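You operate a simulated robot arm through the tools that you are given. There is no shell and no other tool.

You run a simulated robot arm. Do the job below in one go: nothing can be reset, and whatever is moved stays where it is left.

## Task
The belt slips: lock it off, set TENSION to 5 and run the LENS pack to the pack stop.
Fine: LOCK switch to RUN for the run; stop the belt once it is there.

The check looks at the end state, three seconds after you hand in, the way a careful person would. Anything else that was tipped, shoved, dropped, spilled or broken makes it a failure.

## Robot
A 7-joint arm with a two-finger parallel gripper, fixed in place. Base frame: the origin is on the floor under the middle of its stand, x ahead of it, y to its left, z up. Lengths are in m, angles in rad, forces in N, time in s.
It reaches about 1.479 m from its shoulder. Its first joint turns from -2.897 to 2.897 rad. Payload 4.4 kg.
Tool frame: the origin (TCP) lies between the finger pads and is the grasp point; the fingertips stand 0.023 m ahead of it; z points along the fingers, y is the line along which they close. The gripper opens to 0.094 m. The fingers are 0.038 m wide and 0.01 m thick; the gripper's body (0.054 by 0.096 m) begins 0.039 m behind the TCP.
Orientation is told as [roll, pitch, yaw] about the base's x, y, z axes, in that order, counted from this pose: with the fingers straight down and closing along the base's y, the tool's x points along the base's -x, its y along +y and its z along -z.

## Interface
- The arm moves only by the tool nudge_tool. Its argument "commands" is a list of rows, each an object (a shift or turn left out is 0, a gripper value left out holds the last) with "linear": the shift along the tool's x, y, z in units of 500 mm (1.0 is 500 mm), a list of three; "rotation": the turn, a rotation vector about the tool's x, y, z in units of 60 degrees (1.0 is 60 degrees), a list of three; "claw": the closure, from 0 (fully open) to 1 (shut). In form: [{"linear": [tx, ty, tz], "rotation": [wx, wy, wz], "claw": claw}, ...]. A call has 1 to 20 rows; each row is the pose to reach, as a shift and turn from the pose commanded when the call began, along the tool's axes at that moment. A call with a number of a shift or a turn outside -1 to 1 is refused whole. A row lasts 0.2 s, in which the tool goes at most 0.05 m and 0.15 rad; a call with a longer step from one row to the next is refused whole, and so is a gripper value outside its range. A pose out of reach is approached as far as the arm can. The call stops where the force on the tool passes 40 N (or 10 N more than at its start, if that is more) or the arm is blocked; 0.2 s more then pass. The fingers move at their own pace (about 0.072 m/s each) and stop on an object; they squeeze with about 34 N. The grip force told is the motor's: it shows also when the fingers shut on nothing. Time passes only in rows, and 0.2 s behind the last, so rows that repeat a pose let the fingers close. It gives the time, the measured TCP pose, the force on the tool (base axes), the opening and the grip force at its end, in the units of the frame above (readings bear some noise), with the torque about the TCP (base axes, N m) and any sound that the robot's microphone picked up.
- Cameras (640 x 400 px; columns grow to the right, rows downward): "scene" is fixed at [0.0615, 0.4986, 1.3643]; the picture's right is [-0.04, -1.00, 0.00], its down [-0.63, 0.03, -0.78] and it looks along [0.77, -0.03, -0.63] (base axes); focal length 290 px, centre (320, 200). "wrist" rides on the gripper at [0.086, 0.016, -0.075] in the tool frame; the picture's right is [-0.18, 0.98, 0.00], its down [-0.58, -0.11, -0.81] and it looks along [-0.79, -0.15, 0.59] (tool axes); focal length 243 px, centre (320, 200). There is no depth. A picture from a camera that has moved, and an enlarged one, comes with that camera's place and axes in the base frame and with its lens. The place of the scene camera against the robot may be out by one fixed shift of up to 0.018 m in any direction.
- camera(camera): a new picture of that camera. The clock stands still meanwhile.
- enlarge(camera, box): a new picture of the part [left, top, right, bottom] of that camera's present view, enlarged. The clock stands still meanwhile.
- finish_job(): hands the job in; it is judged then, once.

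Places have to be worked out from the pictures, the camera data and where the tool is seen. Open the gripper and draw the arm clear of the work before you hand the job in, unless the task says otherwise.

The tools are called after "Emit:" as name(argument=value, ...) on one line, values as JSON. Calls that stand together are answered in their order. nudge_tool: Moves the arm, as the interface text tells. Its arguments: {"type":"object","properties":{"commands":{"type":"array","items":{"type":"object","properties":{"linear":{"type":"array","items":{"type":"number"}},"rotation":{"type":"array","items":{"type":"number"}},"claw":{"type":"number"}}}}},"required":["commands"]} The other tools are called the same way: camera (camera) takes a picture; enlarge (camera, box) takes an enlarged picture of a part of a camera's view; finish_job () hands the job in.

At the start:

```text
t: 0.0
tcp_pos: [0.4856, 0.682, 1.1485]
ee_rot: [0.0, 0.0, 0.0]
force: [-0.4, -0.2, 0.3]
ft_torque: [0.04, 0.01, -0.02]
grip_width: 0.094
grip_force: 0.0
```

scene: 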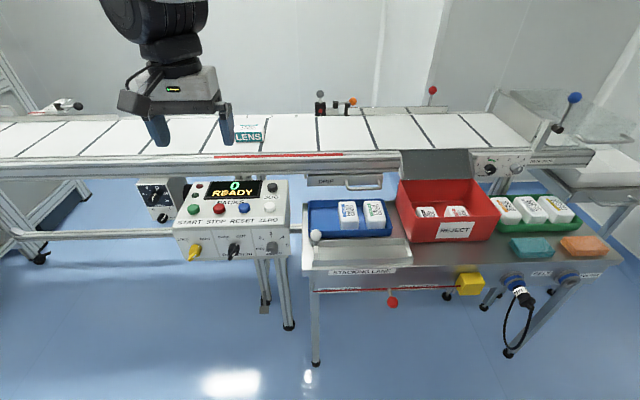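
wrist: 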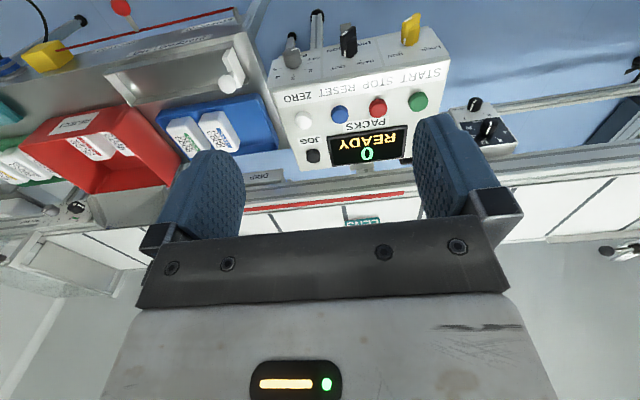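

The scene shows a conveyor, a control box with START/STOP/RESET/ZERO, switches, and a tension dial box to the left. I enlarge the key parts to read the labels.

Emit:
enlarge(camera="scene", box=[120, 165, 300, 275])

Emit:
enlarge(camera="scene", box=[460, 60, 640, 190])

Emit:
enlarge(camera="scene", box=[200, 80, 460, 200])

Emit:
enlarge(camera="wrist", box=[260, 0, 540, 180])

```text
3.56 times, centred on (210, 220) of scene
camera zoom: at [0.0615, 0.4986, 1.3643], right [-0.04, -1.0, 0.0], down [-0.63, 0.03, -0.78], along [0.77, -0.03, -0.63], focal length 1030 px, centre (711, 129)
```

zoom: 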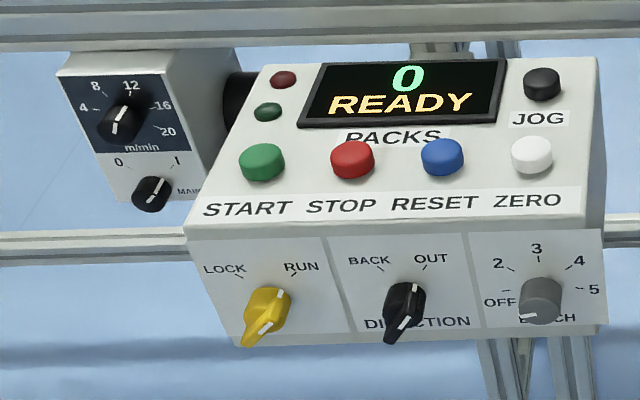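

```text
3.08 times, centred on (550, 125) of scene
camera zoom: at [0.0615, 0.4986, 1.3643], right [-0.04, -1.0, 0.0], down [-0.63, 0.03, -0.78], along [0.77, -0.03, -0.63], focal length 891 px, centre (-388, 431)
```

zoom: 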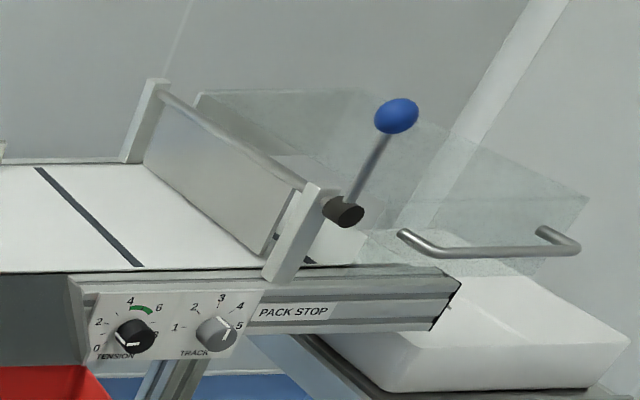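

```text
2.46 times, centred on (330, 140) of scene
camera zoom: at [0.0615, 0.4986, 1.3643], right [-0.04, -1.0, 0.0], down [-0.63, 0.03, -0.78], along [0.77, -0.03, -0.63], focal length 713 px, centre (295, 348)
```

zoom: 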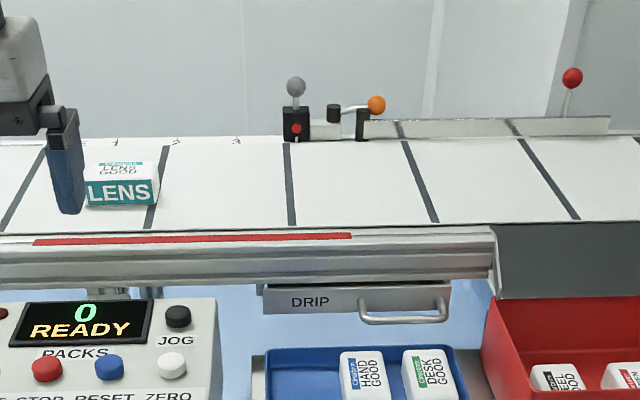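

```text
2.22 times, centred on (400, 90) of wrist
camera zoom: at [0.3999, 0.6977, 1.223], right [0.18, 0.98, 0.0], down [0.58, -0.11, 0.81], along [0.79, -0.15, -0.59], focal length 539 px, centre (142, 444)
```

zoom: 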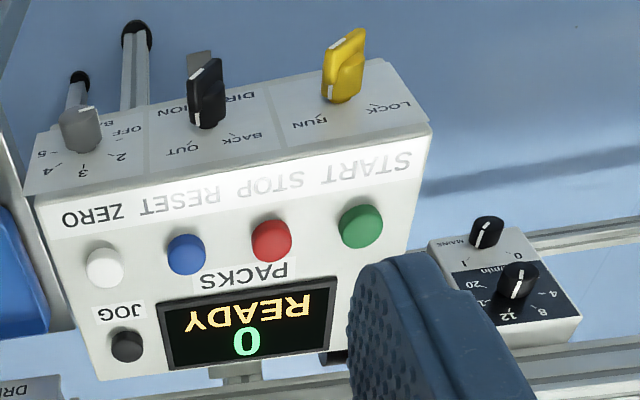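

The LOCK switch, DIRECTION, BATCH, speed and TENSION dials are visible. Now I move the arm to the right at constant height to look at the TENSION dial and pack stop from closer up.

Emit:
nudge_tool(commands=[{"linear": [0, -0.1, 0]}, {"linear": [0, -0.2, 0]}, {"linear": [0, -0.3, 0]}, {"linear": [0, -0.4, 0]}, {"linear": [0, -0.5, 0]}, {"linear": [0, -0.6, 0]}, {"linear": [0, -0.7, 0]}, {"linear": [0, -0.8, 0]}, {"linear": [0, -0.9, 0]}, {"linear": [0, -1.0, 0]}])

Emit:
camera(camera="wrist")

Emit:
camera(camera="scene")

```text
t: 2.2
tcp_pos: [0.4838, 0.1807, 1.1489]
ee_rot: [-0.001, 0.002, -0.001]
force: [-0.2, 0.5, -0.1]
ft_torque: [0.04, 0.01, 0.01]
grip_width: 0.094
grip_force: 0.1
```

```text
taken
camera wrist: at [0.3982, 0.1967, 1.2222], right [0.18, 0.98, 0.0], down [0.58, -0.11, 0.81], along [0.79, -0.15, -0.59], focal length 243 px, centre (320, 200)
```

wrist: 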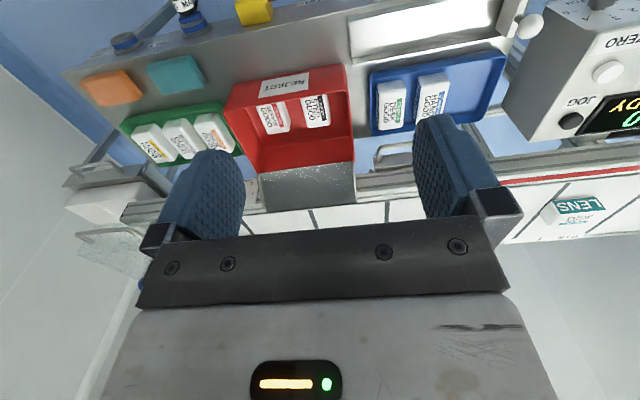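

```text
taken
```

scene: 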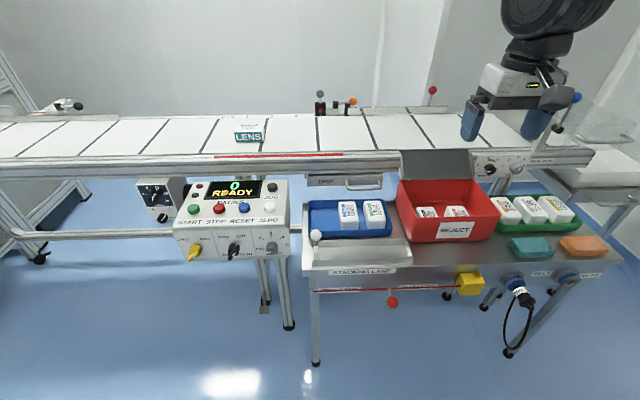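

The left finger hides the TENSION dial. I move on another 0.2 m to the right so that it lies between the fingers in view.

Emit:
nudge_tool(commands=[{"linear": [0, -0.1, 0]}, {"linear": [0, -0.2, 0]}, {"linear": [0, -0.3, 0]}, {"linear": [0, -0.4, 0]}])

Emit:
camera(camera="wrist")

Emit:
enlarge(camera="wrist", box=[240, 130, 420, 245])

```text
t: 3.2
tcp_pos: [0.485, -0.0183, 1.1476]
ee_rot: [0.001, -0.001, -0.002]
force: [0.1, -0.3, -0.4]
ft_torque: [-0.01, 0.02, 0.0]
grip_width: 0.0943
grip_force: 0.1
```

```text
taken
camera wrist: at [0.399, -0.0033, 1.2203], right [0.18, 0.98, 0.0], down [0.58, -0.11, 0.81], along [0.79, -0.15, -0.59], focal length 243 px, centre (320, 200)
```

wrist: 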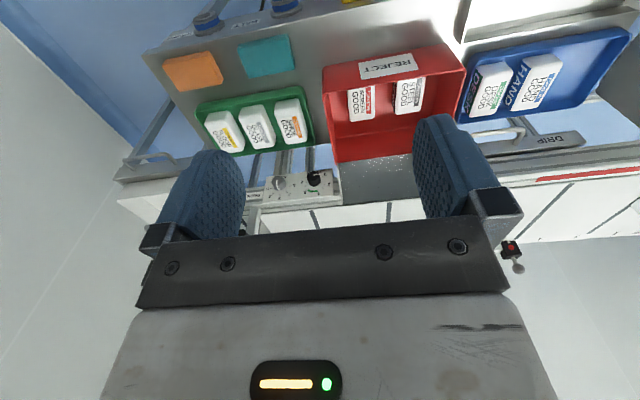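

```text
3.48 times, centred on (330, 188) of wrist
camera zoom: at [0.399, -0.0033, 1.2203], right [0.18, 0.98, 0.0], down [0.58, -0.11, 0.81], along [0.79, -0.15, -0.59], focal length 844 px, centre (285, 244)
```

zoom: 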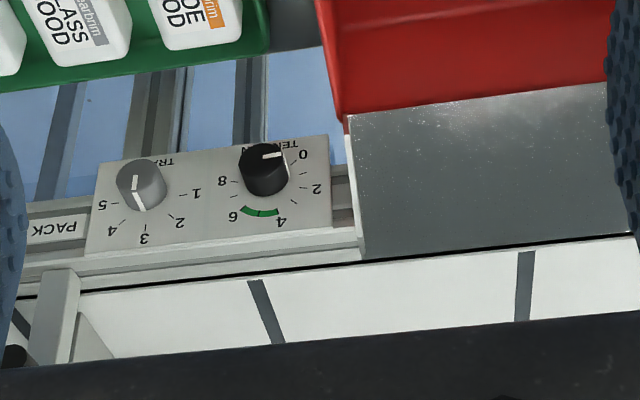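

The TENSION scale runs 0–8(–10), with 5 straight up in the middle of the green band; the knob sits near x≈0.84, y≈-0.1, z≈0.82 by rough triangulation. I go closer for a second view.

Emit:
nudge_tool(commands=[{"linear": [-0.05, -0.02, 0.05]}, {"linear": [-0.1, -0.04, 0.1]}, {"linear": [-0.15, -0.06, 0.15]}, {"linear": [-0.2, -0.08, 0.2]}, {"linear": [-0.25, -0.1, 0.25]}, {"linear": [-0.3, -0.1, 0.3]}])

Emit:
camera(camera="wrist")

Emit:
enlarge(camera="wrist", box=[230, 70, 430, 240])

Emit:
camera(camera="scene")

```text
t: 4.6
tcp_pos: [0.6358, -0.0672, 0.9999]
ee_rot: [0.0, -0.001, 0.0]
force: [0.6, -0.2, 0.6]
ft_torque: [0.02, 0.02, 0.0]
grip_width: 0.094
grip_force: 0.0
```

```text
taken
camera wrist: at [0.55, -0.0516, 1.0733], right [0.18, 0.98, 0.0], down [0.58, -0.11, 0.81], along [0.79, -0.15, -0.59], focal length 243 px, centre (320, 200)
```

wrist: 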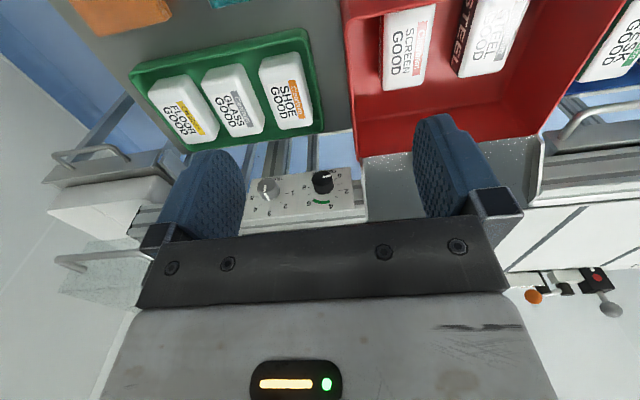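

```text
2.35 times, centred on (330, 155) of wrist
camera zoom: at [0.55, -0.0516, 1.0733], right [0.18, 0.98, 0.0], down [0.58, -0.11, 0.81], along [0.79, -0.15, -0.59], focal length 571 px, centre (296, 306)
```

zoom: 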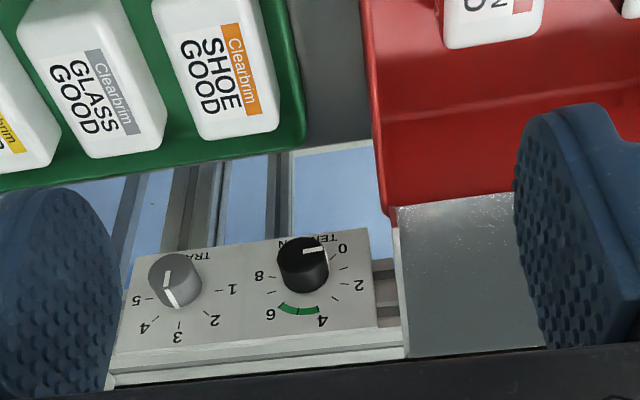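

```text
taken
```

scene: 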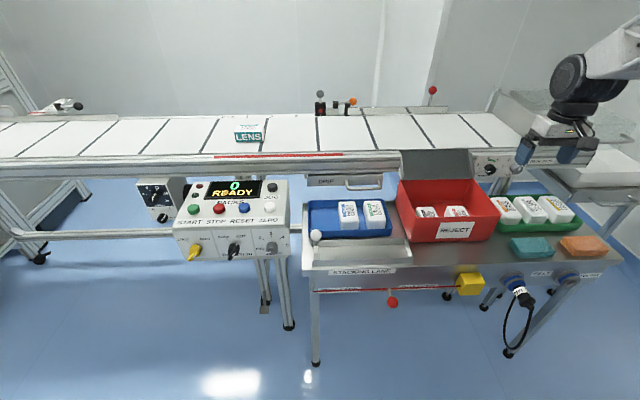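

The panel is readable but the triangulation baseline is poor. I tilt the gripper 30° forward and shift sideways to get two views with a proper baseline.

Emit:
nudge_tool(commands=[{"linear": [0, 0.05, -0.02], "rotation": [0, -0.125, 0]}, {"linear": [0, 0.1, -0.04], "rotation": [0, -0.25, 0]}, {"linear": [0, 0.15, -0.06], "rotation": [0, -0.375, 0]}, {"linear": [0, 0.2, -0.08], "rotation": [0, -0.5, 0]}])

Emit:
camera(camera="wrist")

Emit:
enlarge(camera="wrist", box=[150, 0, 350, 140])

```text
t: 5.6
tcp_pos: [0.6356, 0.0316, 1.0383]
ee_rot: [-0.001, -0.525, 0.001]
force: [-0.8, 0.1, 0.1]
ft_torque: [0.01, 0.02, 0.04]
grip_width: 0.094
grip_force: 0.1
```

```text
taken
camera wrist: at [0.5231, 0.0462, 1.059], right [0.16, 0.98, 0.09], down [0.1, -0.11, 0.99], along [0.98, -0.15, -0.11], focal length 243 px, centre (320, 200)
```

wrist: 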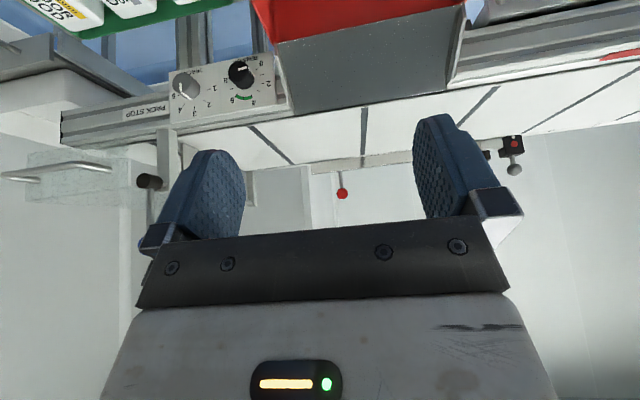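

```text
2.86 times, centred on (250, 70) of wrist
camera zoom: at [0.5231, 0.0462, 1.059], right [0.16, 0.98, 0.09], down [0.1, -0.11, 0.99], along [0.98, -0.15, -0.11], focal length 693 px, centre (520, 571)
```

zoom: 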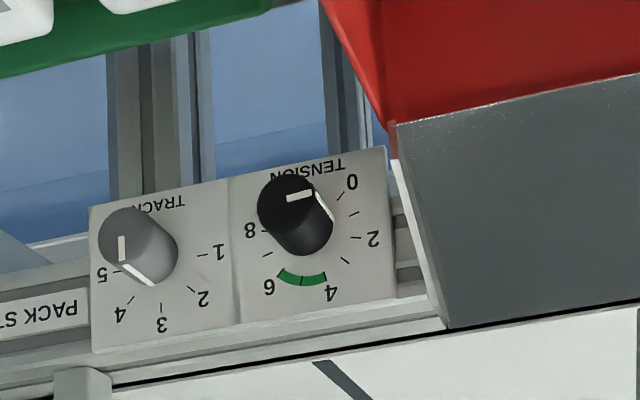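

From the two views the TENSION knob cap is at about (0.832, -0.101, 0.822), the chute's near corner at (0.82, -0.04, 0.80). Next I back off and up to inspect the pack stop and the belt path from a higher viewpoint.

Emit:
nudge_tool(commands=[{"linear": [0.011, -0.06, -0.068]}, {"linear": [0.022, -0.12, -0.136]}, {"linear": [0.033, -0.18, -0.204]}, {"linear": [0.044, -0.24, -0.272]}, {"linear": [0.055, -0.3, -0.34]}, {"linear": [0.065, -0.36, -0.407]}])

Emit:
camera(camera="wrist")

Emit:
enlarge(camera="wrist", box=[180, 60, 430, 240])

Emit:
camera(camera="scene")

```text
t: 7.0
tcp_pos: [0.5042, -0.1498, 1.1985]
ee_rot: [0.001, -0.522, 0.0]
force: [0.9, -0.2, -0.3]
ft_torque: [0.03, 0.0, 0.01]
grip_width: 0.094
grip_force: 0.1
```

```text
taken
camera wrist: at [0.393, -0.1341, 1.2182], right [0.16, 0.98, 0.09], down [0.1, -0.11, 0.99], along [0.98, -0.15, -0.12], focal length 243 px, centre (320, 200)
```

wrist: 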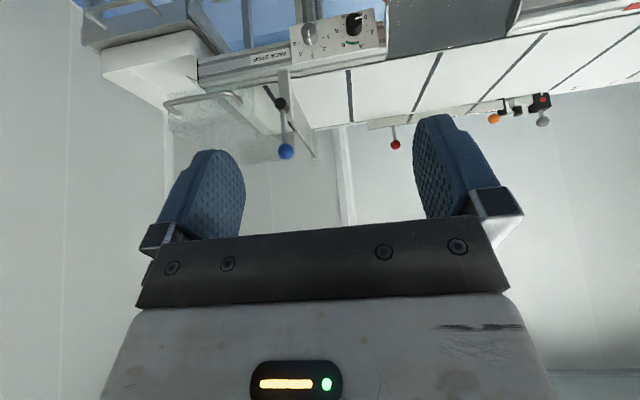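

```text
2.22 times, centred on (305, 150) of wrist
camera zoom: at [0.393, -0.1341, 1.2182], right [0.16, 0.98, 0.09], down [0.1, -0.11, 0.99], along [0.98, -0.15, -0.12], focal length 539 px, centre (353, 311)
```

zoom: 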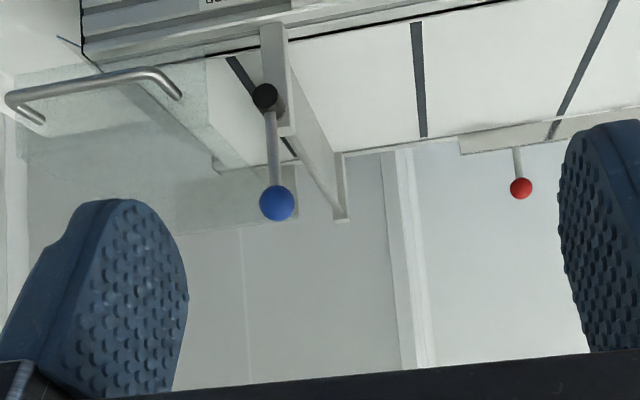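

```text
taken
```

scene: 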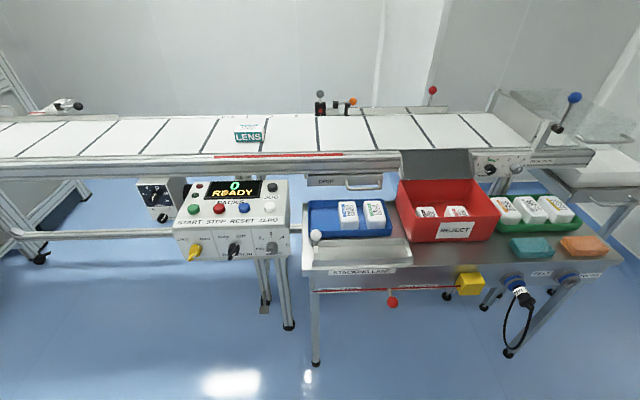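

The belt path looks open. I check the pack stop, the switch panel and the guide on the far side at high zoom with the arm out of the way.

Emit:
enlarge(camera="scene", box=[475, 80, 595, 155])

Emit:
enlarge(camera="scene", box=[300, 80, 450, 160])

Emit:
enlarge(camera="scene", box=[165, 225, 295, 270])

Emit:
enlarge(camera="scene", box=[130, 170, 200, 225])

Emit:
enlarge(camera="scene", box=[465, 155, 535, 185])

Emit:
enlarge(camera="scene", box=[210, 110, 290, 165])

```text
5.33 times, centred on (535, 118) of scene
camera zoom: at [0.0615, 0.4986, 1.3643], right [-0.04, -1.0, 0.0], down [-0.63, 0.03, -0.78], along [0.77, -0.03, -0.63], focal length 1545 px, centre (-827, 640)
```

zoom: 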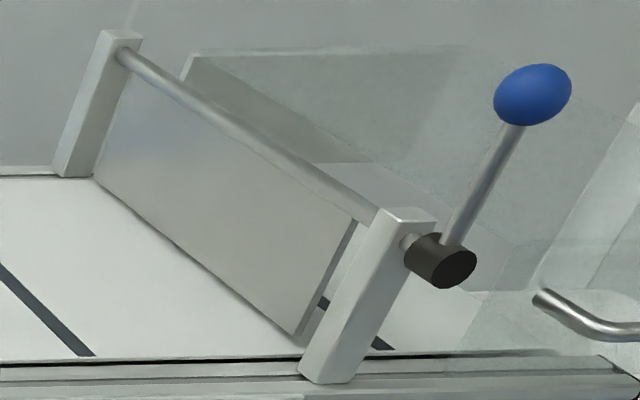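

```text
4.27 times, centred on (375, 120) of scene
camera zoom: at [0.0615, 0.4986, 1.3643], right [-0.04, -1.0, 0.0], down [-0.63, 0.03, -0.78], along [0.77, -0.03, -0.63], focal length 1236 px, centre (85, 541)
```

zoom: 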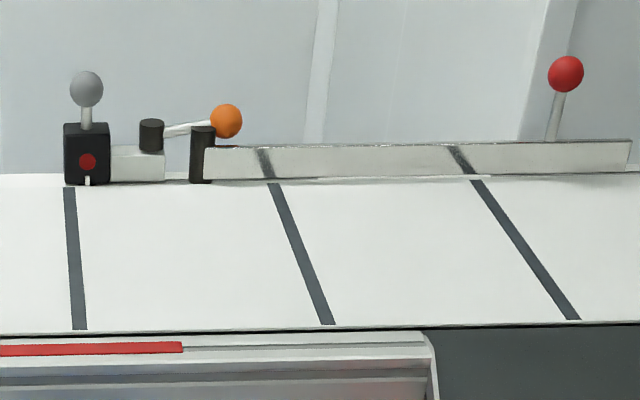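

```text
4.92 times, centred on (230, 248) of scene
camera zoom: at [0.0615, 0.4986, 1.3643], right [-0.04, -1.0, 0.0], down [-0.63, 0.03, -0.78], along [0.77, -0.03, -0.63], focal length 1426 px, centre (763, -34)
```

zoom: 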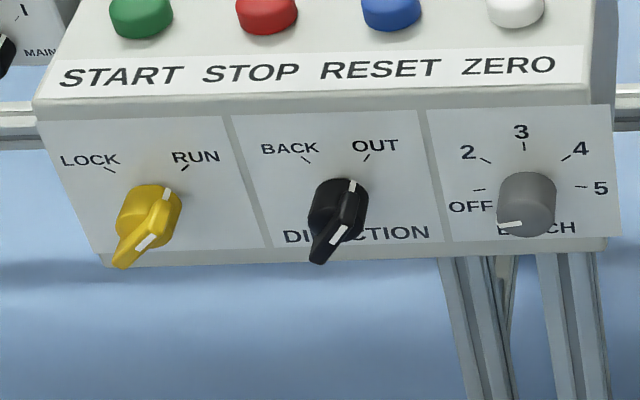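

```text
7.27 times, centred on (165, 198) of scene
camera zoom: at [0.0615, 0.4986, 1.3643], right [-0.04, -1.0, 0.0], down [-0.63, 0.03, -0.78], along [0.77, -0.03, -0.63], focal length 2106 px, centre (1447, 218)
```

zoom: 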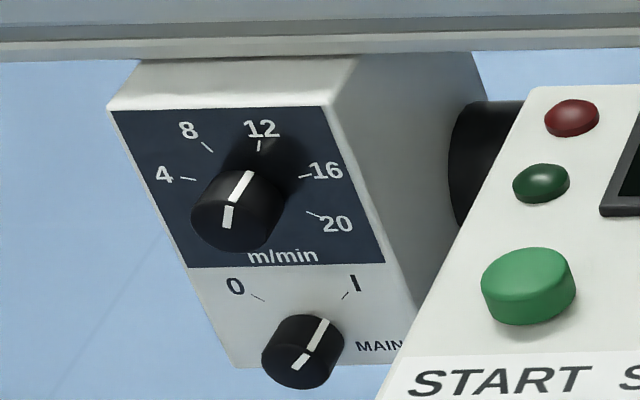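

```text
9.14 times, centred on (500, 170) of scene
camera zoom: at [0.0615, 0.4986, 1.3643], right [-0.04, -1.0, 0.0], down [-0.63, 0.03, -0.78], along [0.77, -0.03, -0.63], focal length 2648 px, centre (-1326, 474)
```

zoom: 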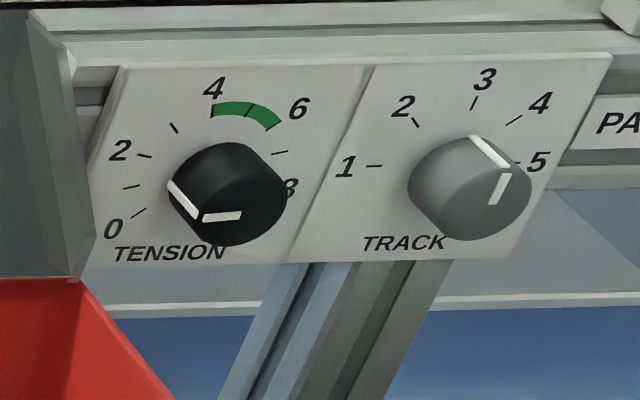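

```text
7.27 times, centred on (250, 138) of scene
camera zoom: at [0.0615, 0.4986, 1.3643], right [-0.04, -1.0, 0.0], down [-0.63, 0.03, -0.78], along [0.77, -0.03, -0.63], focal length 2106 px, centre (829, 654)
```

zoom: 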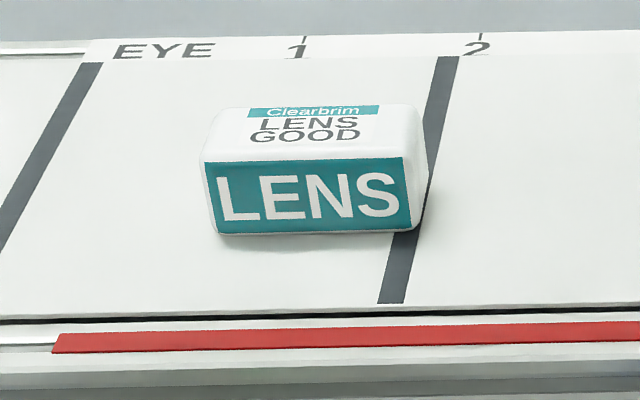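

The pack stop plate is down across the belt, LOCK reads RUN, DIRECTION OUT, BATCH OFF, MAINS I, speed about 11–12, TENSION about 0.5. First I must lock off, so I travel back left to the control box to look at its front panel close up.

Emit:
nudge_tool(commands=[{"linear": [0, 0.1, 0]}, {"linear": [0, 0.2, 0]}, {"linear": [0, 0.3, 0]}, {"linear": [0, 0.4, 0]}, {"linear": [0, 0.5, 0]}, {"linear": [0, 0.6, 0]}, {"linear": [0, 0.7, 0]}, {"linear": [0, 0.8, 0]}, {"linear": [0, 0.9, 0]}, {"linear": [0, 1.0, 0]}])

Emit:
nudge_tool(commands=[{"linear": [0, 0.1, 0]}, {"linear": [0, 0.2, 0]}, {"linear": [0, 0.3, 0]}, {"linear": [0, 0.4, 0]}, {"linear": [0.03, 0.48, 0.05]}, {"linear": [0.06, 0.56, 0.1]}, {"linear": [0.1, 0.64, 0.14]}, {"linear": [0.14, 0.72, 0.18]}, {"linear": [0.18, 0.8, 0.22]}, {"linear": [0.22, 0.84, 0.26]}, {"linear": [0.26, 0.86, 0.3]}])

Emit:
camera(camera="wrist")

Emit:
camera(camera="scene")

```text
t: 9.2
tcp_pos: [0.5072, 0.3531, 1.1985]
ee_rot: [0.0, -0.523, -0.003]
force: [-1.0, 0.8, 0.7]
ft_torque: [-0.02, 0.01, 0.0]
grip_width: 0.0939
grip_force: 0.0
```

```text
t: 11.6
tcp_pos: [0.4692, 0.7852, 1.0064]
ee_rot: [0.0, -0.524, -0.002]
force: [0.3, 1.2, 0.6]
ft_torque: [0.0, 0.0, 0.02]
grip_width: 0.0939
grip_force: 0.1
```

```text
taken
camera wrist: at [0.3573, 0.8011, 1.0256], right [0.16, 0.98, 0.09], down [0.1, -0.11, 0.99], along [0.98, -0.15, -0.12], focal length 243 px, centre (320, 200)
```

wrist: 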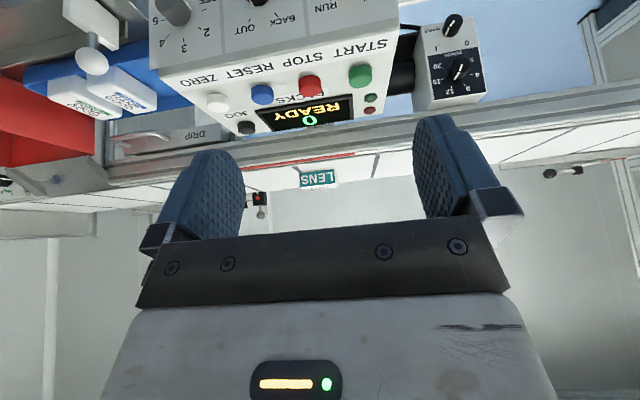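

```text
taken
```

scene: 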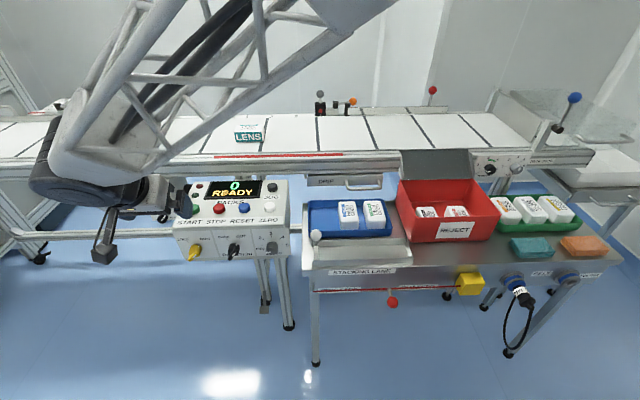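

Now I lower the gripper by about 0.17 m to look straight at the front panel with the LOCK switch.

Emit:
nudge_tool(commands=[{"linear": [0.0425, 0, 0.0735]}, {"linear": [0.085, 0, 0.147]}, {"linear": [0.1275, 0, 0.2205]}, {"linear": [0.17, 0, 0.294]}])

Emit:
camera(camera="wrist")

Emit:
enlarge(camera="wrist", box=[200, 60, 480, 240])

```text
t: 12.6
tcp_pos: [0.4689, 0.7854, 0.8354]
ee_rot: [0.002, -0.523, -0.002]
force: [-0.5, -0.3, 0.7]
ft_torque: [0.01, 0.04, -0.03]
grip_width: 0.0942
grip_force: 0.1
```

```text
taken
camera wrist: at [0.3575, 0.8005, 0.8547], right [0.16, 0.98, 0.09], down [0.1, -0.11, 0.99], along [0.98, -0.15, -0.12], focal length 243 px, centre (320, 200)
```

wrist: 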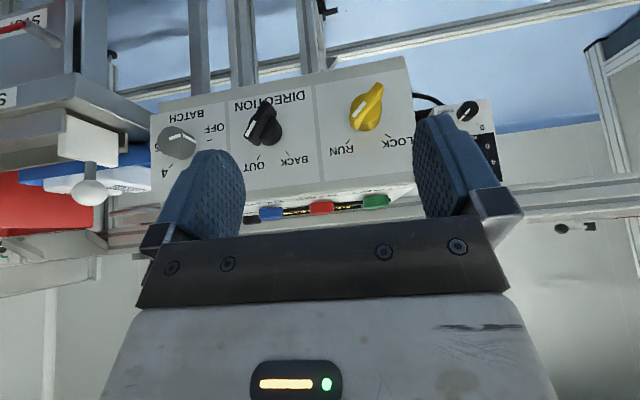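

```text
2.22 times, centred on (340, 150) of wrist
camera zoom: at [0.3575, 0.8005, 0.8547], right [0.16, 0.98, 0.09], down [0.1, -0.11, 0.99], along [0.98, -0.15, -0.12], focal length 539 px, centre (276, 311)
```

zoom: 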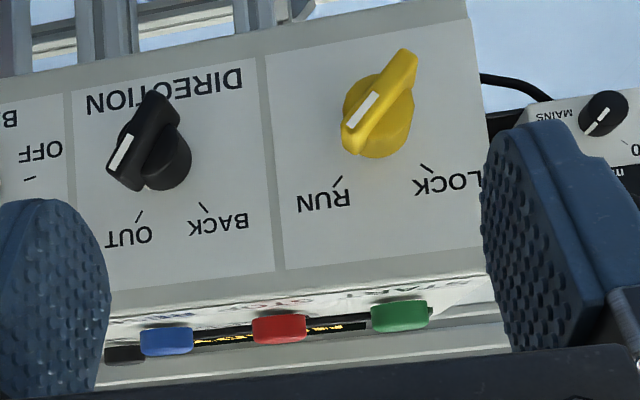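

LOCK switch clearly points to RUN. I take a second view shifted left and up to triangulate the knob and the panel's tilt.

Emit:
nudge_tool(commands=[{"linear": [-0.02, 0.08, -0.0346]}, {"linear": [-0.04, 0.16, -0.0693]}, {"linear": [-0.06, 0.16, -0.1039]}])

Emit:
enlarge(camera="wrist", box=[140, 0, 420, 180])

Emit:
camera(camera="wrist")

```text
t: 13.4
tcp_pos: [0.4709, 0.8626, 0.8951]
ee_rot: [-0.002, -0.524, -0.001]
force: [0.3, -0.2, 0.0]
ft_torque: [0.02, -0.01, 0.02]
grip_width: 0.0939
grip_force: 0.0
```

```text
2.22 times, centred on (280, 90) of wrist
camera zoom: at [0.3581, 0.8789, 0.9152], right [0.16, 0.98, 0.09], down [0.1, -0.11, 0.99], along [0.98, -0.15, -0.12], focal length 539 px, centre (409, 444)
```

zoom: 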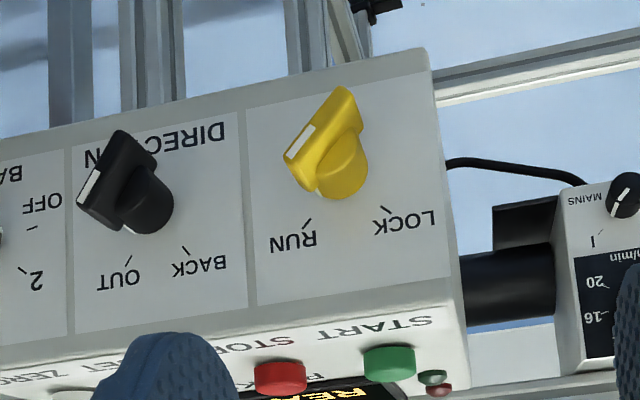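

```text
taken
camera wrist: at [0.3581, 0.8789, 0.9152], right [0.16, 0.98, 0.09], down [0.1, -0.11, 0.99], along [0.98, -0.15, -0.12], focal length 243 px, centre (320, 200)
```

wrist: 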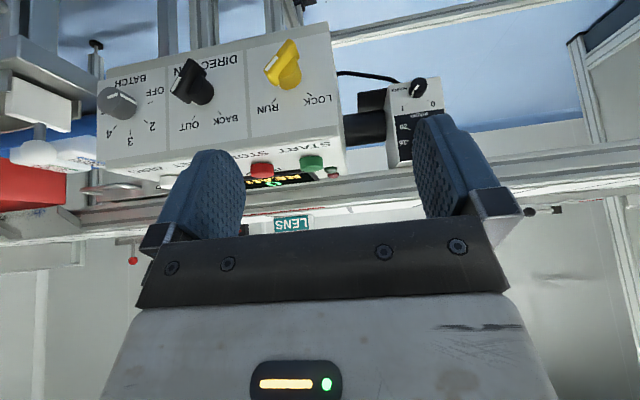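

Triangulated: the front panel is vertical at x≈0.612, LOCK switch centre at (y 0.819, z 0.742), blade face at x≈0.571, RUN at 45° clockwise and LOCK at 45° counter-clockwise. I level the gripper to point along +x in front of the knob at a safe distance.

Emit:
nudge_tool(commands=[{"linear": [0.013, -0.011, 0.037], "rotation": [0, -0.125, 0]}, {"linear": [0.026, -0.022, 0.074], "rotation": [0, -0.25, 0]}, {"linear": [0.039, -0.033, 0.11], "rotation": [0, -0.375, 0]}, {"linear": [0.052, -0.044, 0.147], "rotation": [0, -0.5, 0]}, {"linear": [0.064, -0.055, 0.184], "rotation": [0, -0.625, 0]}, {"linear": [0.077, -0.066, 0.22], "rotation": [0, -0.75, 0]}, {"linear": [0.09, -0.077, 0.257], "rotation": [0, -0.875, 0]}, {"linear": [0.103, -0.087, 0.294], "rotation": [0, -1.0, 0]}])

Emit:
camera(camera="wrist")

Emit:
camera(camera="scene")

```text
t: 15.2
tcp_pos: [0.4981, 0.8187, 0.7436]
ee_rot: [2.516, -1.567, -2.516]
force: [0.4, 0.3, 1.2]
ft_torque: [-0.06, 0.08, -0.04]
grip_width: 0.0938
grip_force: 0.0
```

```text
taken
camera wrist: at [0.4239, 0.8349, 0.6564], right [0.0, 0.98, 0.19], down [-0.81, -0.11, 0.58], along [0.59, -0.15, 0.79], focal length 243 px, centre (320, 200)
```

wrist: 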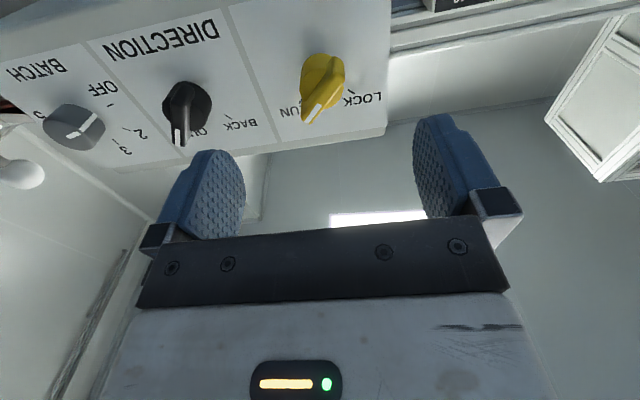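

```text
taken
```

scene: 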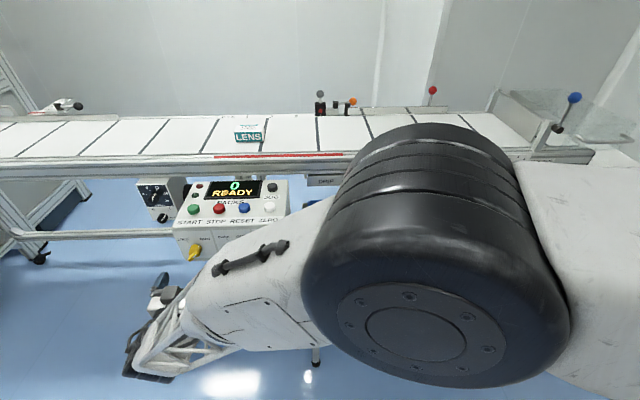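

The view agrees with my estimate of the knob (predicted head of the blade within a few pixels). I roll the gripper +45° so the fingers close across the blade.

Emit:
nudge_tool(commands=[{"rotation": [0, 0, 0.125]}, {"rotation": [0, 0, 0.25]}, {"rotation": [0, 0, 0.375]}, {"rotation": [0, 0, 0.5]}, {"rotation": [0, 0, 0.625]}, {"rotation": [0, 0, 0.75]}])

Emit:
camera(camera="wrist")

Emit:
camera(camera="scene")

```text
t: 16.6
tcp_pos: [0.4996, 0.8301, 0.7489]
ee_rot: [1.566, -0.86, -1.571]
force: [-0.5, -0.1, -0.4]
ft_torque: [0.0, 0.01, -0.01]
grip_width: 0.0939
grip_force: 0.0
out of reach, approached as far as the arm can: row 6
```

```text
taken
camera wrist: at [0.4258, 0.8983, 0.692], right [0.01, 0.62, 0.78], down [-0.81, -0.46, 0.37], along [0.59, -0.63, 0.5], focal length 243 px, centre (320, 200)
```

wrist: 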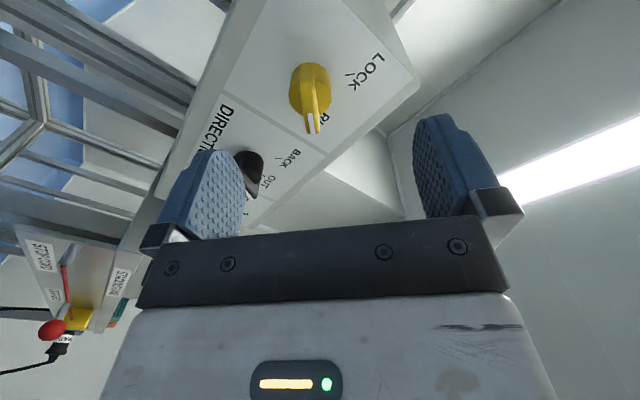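

```text
taken
```

scene: 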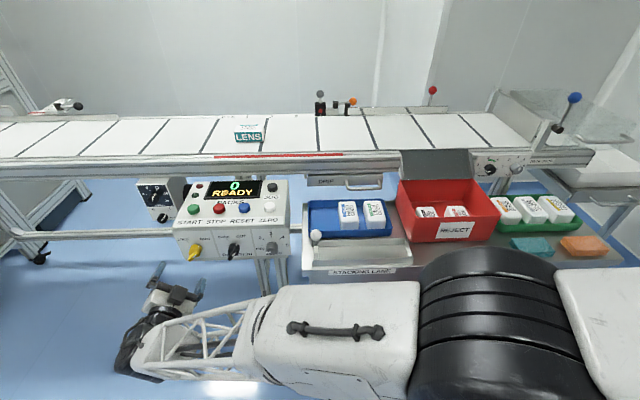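

The roll stopped at about 41° with the TCP 11 mm off, a joint limit there. I back the roll off by about 12° and check where the commanded pose settles; a slightly misaligned grip will just align itself on the blade.

Emit:
nudge_tool(commands=[{"rotation": [0, 0, -0.1]}, {"rotation": [0, 0, -0.2]}, {"rotation": [0, 0, -0.2]}])

Emit:
camera(camera="wrist")

```text
t: 17.4
tcp_pos: [0.5001, 0.8298, 0.7482]
ee_rot: [1.561, -1.072, -1.568]
force: [0.7, -0.4, -0.1]
ft_torque: [0.01, -0.02, -0.02]
grip_width: 0.0941
grip_force: 0.0
```

```text
taken
camera wrist: at [0.4258, 0.8851, 0.679], right [0.01, 0.77, 0.63], down [-0.81, -0.37, 0.46], along [0.59, -0.51, 0.62], focal length 243 px, centre (320, 200)
```

wrist: 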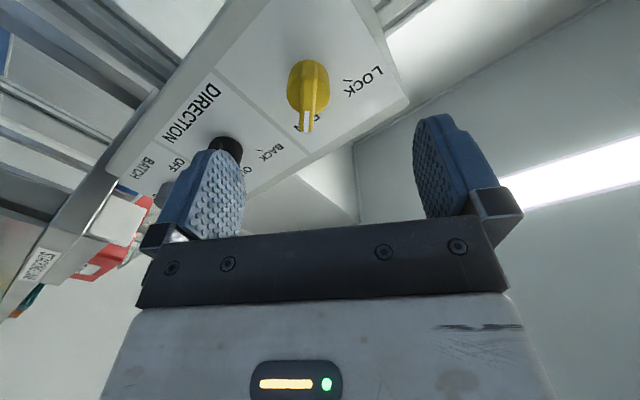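

The gripper now sits at roll 28.6°, TCP (0.500, 0.830, 0.748). I narrow the fingers, shift onto the switch axis (y≈0.820, z≈0.743) and advance to x≈0.569.

Emit:
nudge_tool(commands=[{"linear": [0, -0.0222, 0], "claw": 0.5}, {"linear": [0, -0.0222, 0], "claw": 0.5}, {"linear": [0, -0.0222, 0.03], "claw": 0.5}, {"linear": [0, -0.0222, 0.06], "claw": 0.5}, {"linear": [0, -0.0222, 0.09], "claw": 0.5}])

Emit:
camera(camera="wrist")

Emit:
camera(camera="scene")

```text
t: 18.6
tcp_pos: [0.5452, 0.821, 0.7411]
ee_rot: [1.563, -1.072, -1.567]
force: [0.1, 1.0, -0.6]
ft_torque: [-0.01, -0.01, -0.03]
grip_width: 0.047
grip_force: 0.0
```

```text
taken
camera wrist: at [0.4704, 0.8758, 0.6729], right [0.01, 0.77, 0.63], down [-0.81, -0.37, 0.46], along [0.59, -0.51, 0.62], focal length 243 px, centre (320, 200)
```

wrist: 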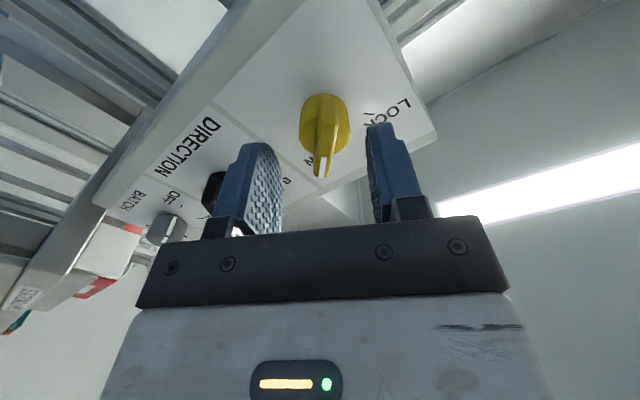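

```text
taken
```

scene: 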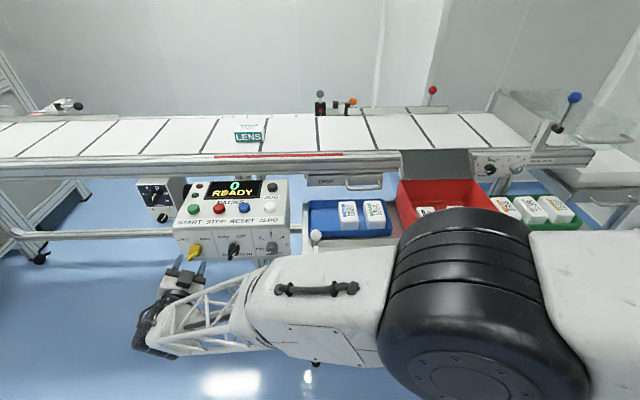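

The blade lies centred between the finger tips. I advance the last 24 mm and close on it.

Emit:
nudge_tool(commands=[{"linear": [0, 0, 0.016], "claw": 0.5}, {"linear": [0, 0, 0.032], "claw": 0.5}, {"linear": [0, 0, 0.048], "claw": 0.5}])

Emit:
camera(camera="wrist")

```text
t: 19.4
tcp_pos: [0.5683, 0.8208, 0.7427]
ee_rot: [1.562, -1.07, -1.57]
force: [0.4, -0.2, -0.1]
ft_torque: [-0.01, 0.01, -0.03]
grip_width: 0.0471
grip_force: 0.1
```

```text
taken
camera wrist: at [0.4938, 0.8756, 0.6734], right [0.01, 0.77, 0.63], down [-0.81, -0.37, 0.46], along [0.59, -0.51, 0.62], focal length 243 px, centre (320, 200)
```

wrist: 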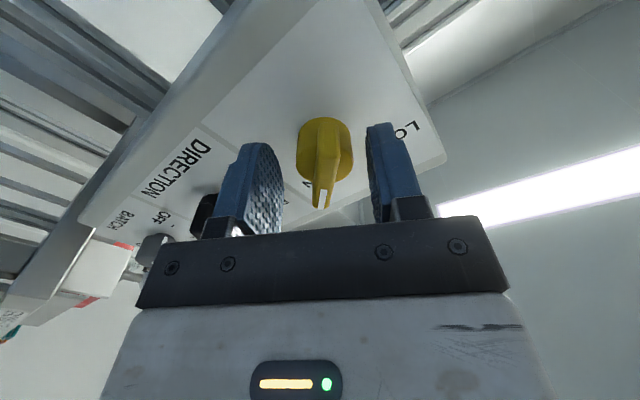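

No contact so far and the blade is between the pads. I close the fingers on it.

Emit:
nudge_tool(commands=[{"claw": 1}, {"claw": 1}, {"claw": 1}])

Emit:
camera(camera="wrist")

```text
t: 20.2
tcp_pos: [0.5679, 0.8215, 0.7441]
ee_rot: [1.563, -1.071, -1.569]
force: [2.1, 26.1, 5.0]
ft_torque: [-0.06, 0.32, 0.88]
grip_width: 0.0289
grip_force: 45.8
```

```text
taken
camera wrist: at [0.4939, 0.8766, 0.6748], right [0.01, 0.77, 0.63], down [-0.81, -0.37, 0.46], along [0.59, -0.51, 0.62], focal length 243 px, centre (320, 200)
```

wrist: 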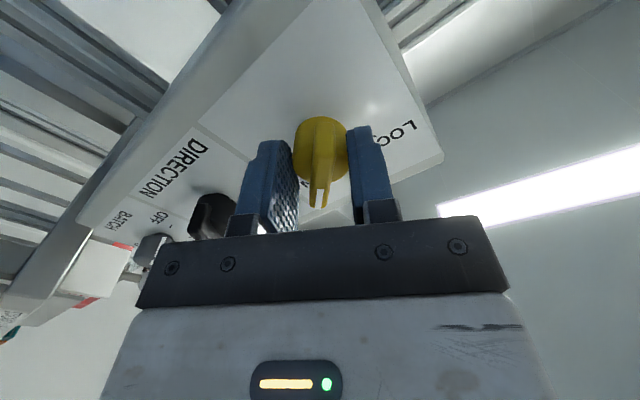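

The fingertips reached the round skirt (width 0.029) rather than the blade, with a side force of about 26 N. I open, draw back 10 mm and shift 2 mm toward +tool-y, then close again on the blade.

Emit:
nudge_tool(commands=[{"claw": 0.5}, {"claw": 0.5}, {"linear": [0, 0.004, -0.01], "claw": 0.5}, {"linear": [0, 0.004, -0.02], "claw": 0.5}, {"linear": [0, 0.004, -0.02], "claw": 1}, {"linear": [0, 0.004, -0.02], "claw": 1}, {"linear": [0, 0.004, -0.02], "claw": 1}])

Emit:
camera(camera="wrist")

```text
t: 21.8
tcp_pos: [0.5592, 0.8212, 0.7432]
ee_rot: [1.564, -1.069, -1.569]
force: [8.3, -6.3, 0.6]
ft_torque: [0.08, -0.03, -0.06]
grip_width: 0.0289
grip_force: 45.1
```

```text
taken
camera wrist: at [0.485, 0.877, 0.6745], right [0.01, 0.77, 0.63], down [-0.81, -0.37, 0.46], along [0.59, -0.51, 0.62], focal length 243 px, centre (320, 200)
```

wrist: 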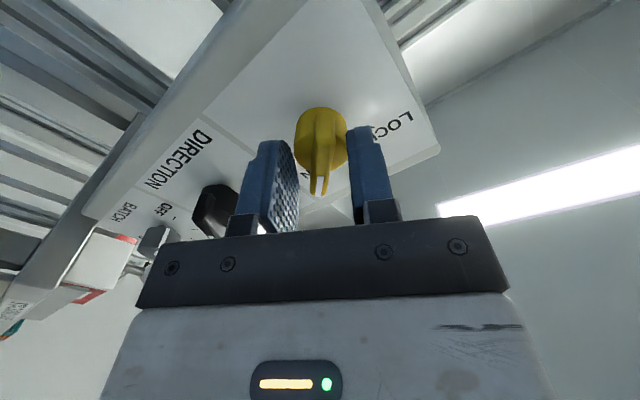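

Grip is again on the round body of the knob (0.029 m), force small. I try turning it counter-clockwise (tool -z) by 60° with this grip and watch forces.

Emit:
nudge_tool(commands=[{"rotation": [0, 0, -0.12], "claw": 1}, {"rotation": [0, 0, -0.24], "claw": 1}, {"rotation": [0, 0, -0.36], "claw": 1}, {"rotation": [0, 0, -0.48], "claw": 1}, {"rotation": [0, 0, -0.6], "claw": 1}, {"rotation": [0, 0, -0.72], "claw": 1}])

Emit:
camera(camera="wrist")

Emit:
camera(camera="scene")

```text
t: 22.4
tcp_pos: [0.5582, 0.821, 0.744]
ee_rot: [1.559, -1.28, -1.569]
force: [-12.3, -14.9, 10.4]
ft_torque: [0.07, -0.57, -0.57]
grip_width: 0.029
grip_force: 44.6
stopped in row 2: the force on the tool passed its limit at 45 N (the readings are from after the stop); the commanded pose is now the measured one
```

```text
taken
camera wrist: at [0.485, 0.8612, 0.664], right [0.01, 0.89, 0.46], down [-0.81, -0.27, 0.53], along [0.59, -0.37, 0.71], focal length 243 px, centre (320, 200)
```

wrist: 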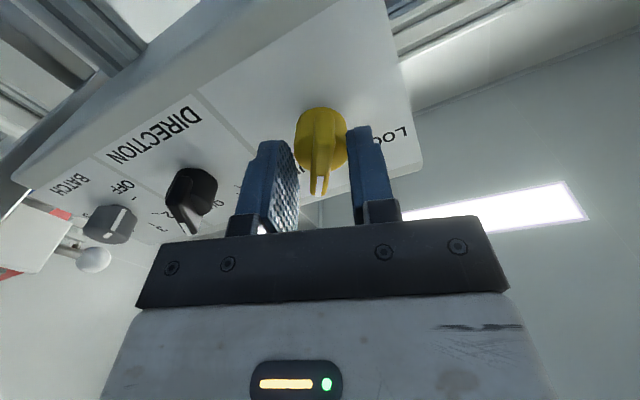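

```text
taken
```

scene: 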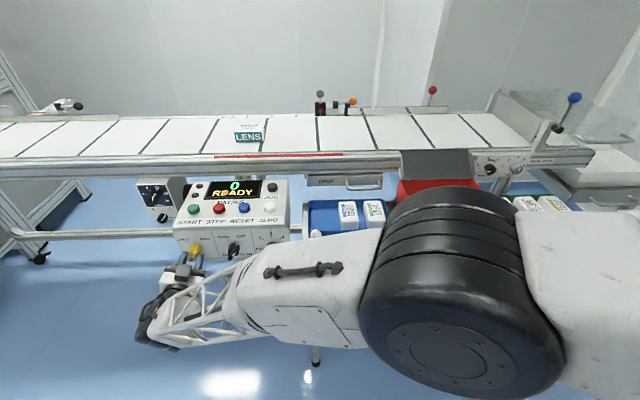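

The knob seems to turn with the gripper (12° so far), but the side force shows I'm off its axis. I look closely at the knob relative to the fingers to find the offset.

Emit:
enlarge(camera="wrist", box=[230, 80, 420, 240])

Emit:
enlarge(camera="scene", box=[140, 225, 260, 300])

```text
2.50 times, centred on (325, 160) of wrist
camera zoom: at [0.485, 0.8612, 0.664], right [0.01, 0.89, 0.46], down [-0.81, -0.27, 0.53], along [0.59, -0.37, 0.71], focal length 606 px, centre (308, 300)
```

zoom: 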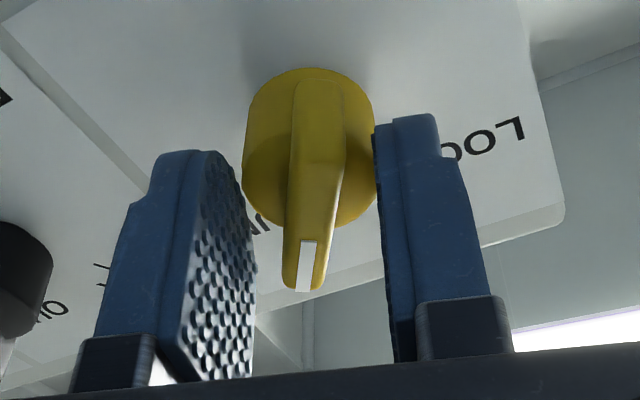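

```text
5.33 times, centred on (200, 262) of scene
camera zoom: at [0.0615, 0.4986, 1.3643], right [-0.04, -1.0, 0.0], down [-0.63, 0.03, -0.78], along [0.77, -0.03, -0.63], focal length 1545 px, centre (960, -133)
```

zoom: 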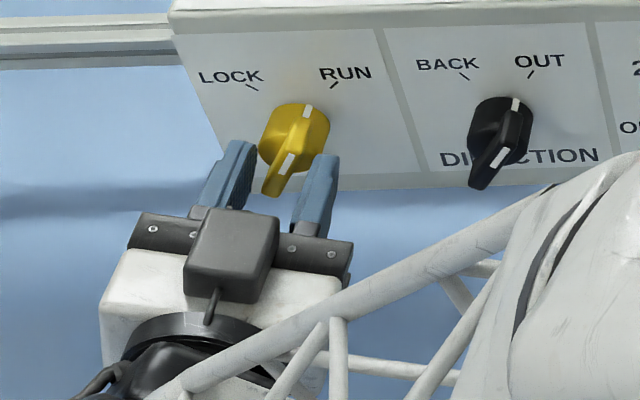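

The scene picture shows the pointer has left RUN a little, so the knob does turn with the grip. I open, re-centre about 2.5 mm higher, regrip and check the force before turning on.

Emit:
nudge_tool(commands=[{"claw": 0.5}, {"linear": [-0.005, 0.002, 0], "claw": 0.5}, {"linear": [-0.005, 0.002, 0], "claw": 0.5}, {"linear": [-0.005, 0.002, 0], "claw": 1}, {"linear": [-0.005, 0.002, 0], "claw": 1}, {"linear": [-0.005, 0.002, 0], "claw": 1}])

Emit:
enlarge(camera="wrist", box=[230, 80, 420, 240])

```text
t: 23.8
tcp_pos: [0.56, 0.8201, 0.7453]
ee_rot: [1.559, -1.279, -1.565]
force: [-5.8, -27.9, 2.7]
ft_torque: [0.04, -0.48, -0.75]
grip_width: 0.0296
grip_force: 45.1
```

```text
2.50 times, centred on (325, 160) of wrist
camera zoom: at [0.4853, 0.8606, 0.666], right [0.01, 0.89, 0.46], down [-0.81, -0.26, 0.53], along [0.59, -0.37, 0.71], focal length 606 px, centre (308, 300)
```

zoom: 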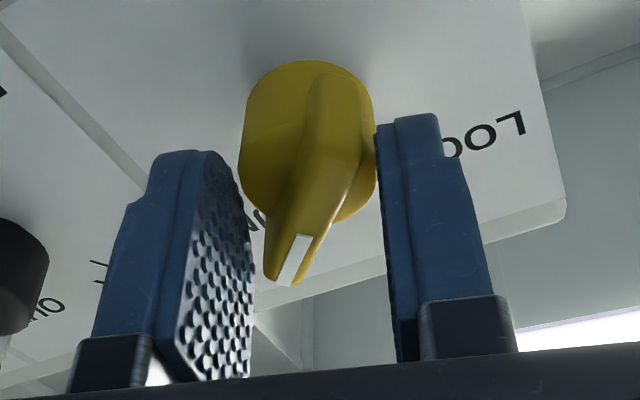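

After opening, the switch sprang back to RUN (detent), and this grip is only on the skirt, off by a millimetre or two. I open, back off 6 mm so the tips only straddle the blade, recentre and close again.

Emit:
nudge_tool(commands=[{"claw": 0.45}, {"linear": [0, -0.003, -0.006], "claw": 0.45}, {"linear": [0, -0.003, -0.014], "claw": 0.45}, {"linear": [0, -0.003, -0.014], "claw": 1}, {"linear": [0, -0.003, -0.014], "claw": 1}, {"linear": [0, -0.003, -0.014], "claw": 1}, {"linear": [0, -0.003, -0.014], "claw": 1}])

Emit:
enlarge(camera="wrist", box=[230, 80, 420, 240])

```text
t: 25.4
tcp_pos: [0.5521, 0.8195, 0.7455]
ee_rot: [1.558, -1.279, -1.567]
force: [-1.0, -2.0, 1.3]
ft_torque: [0.05, 0.09, 0.16]
grip_width: 0.0098
grip_force: 44.7
```

```text
2.50 times, centred on (325, 160) of wrist
camera zoom: at [0.4782, 0.8604, 0.6663], right [0.01, 0.89, 0.46], down [-0.81, -0.27, 0.53], along [0.59, -0.37, 0.71], focal length 606 px, centre (308, 300)
```

zoom: 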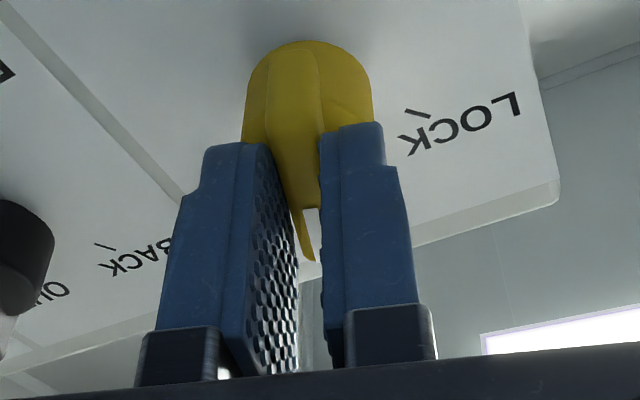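

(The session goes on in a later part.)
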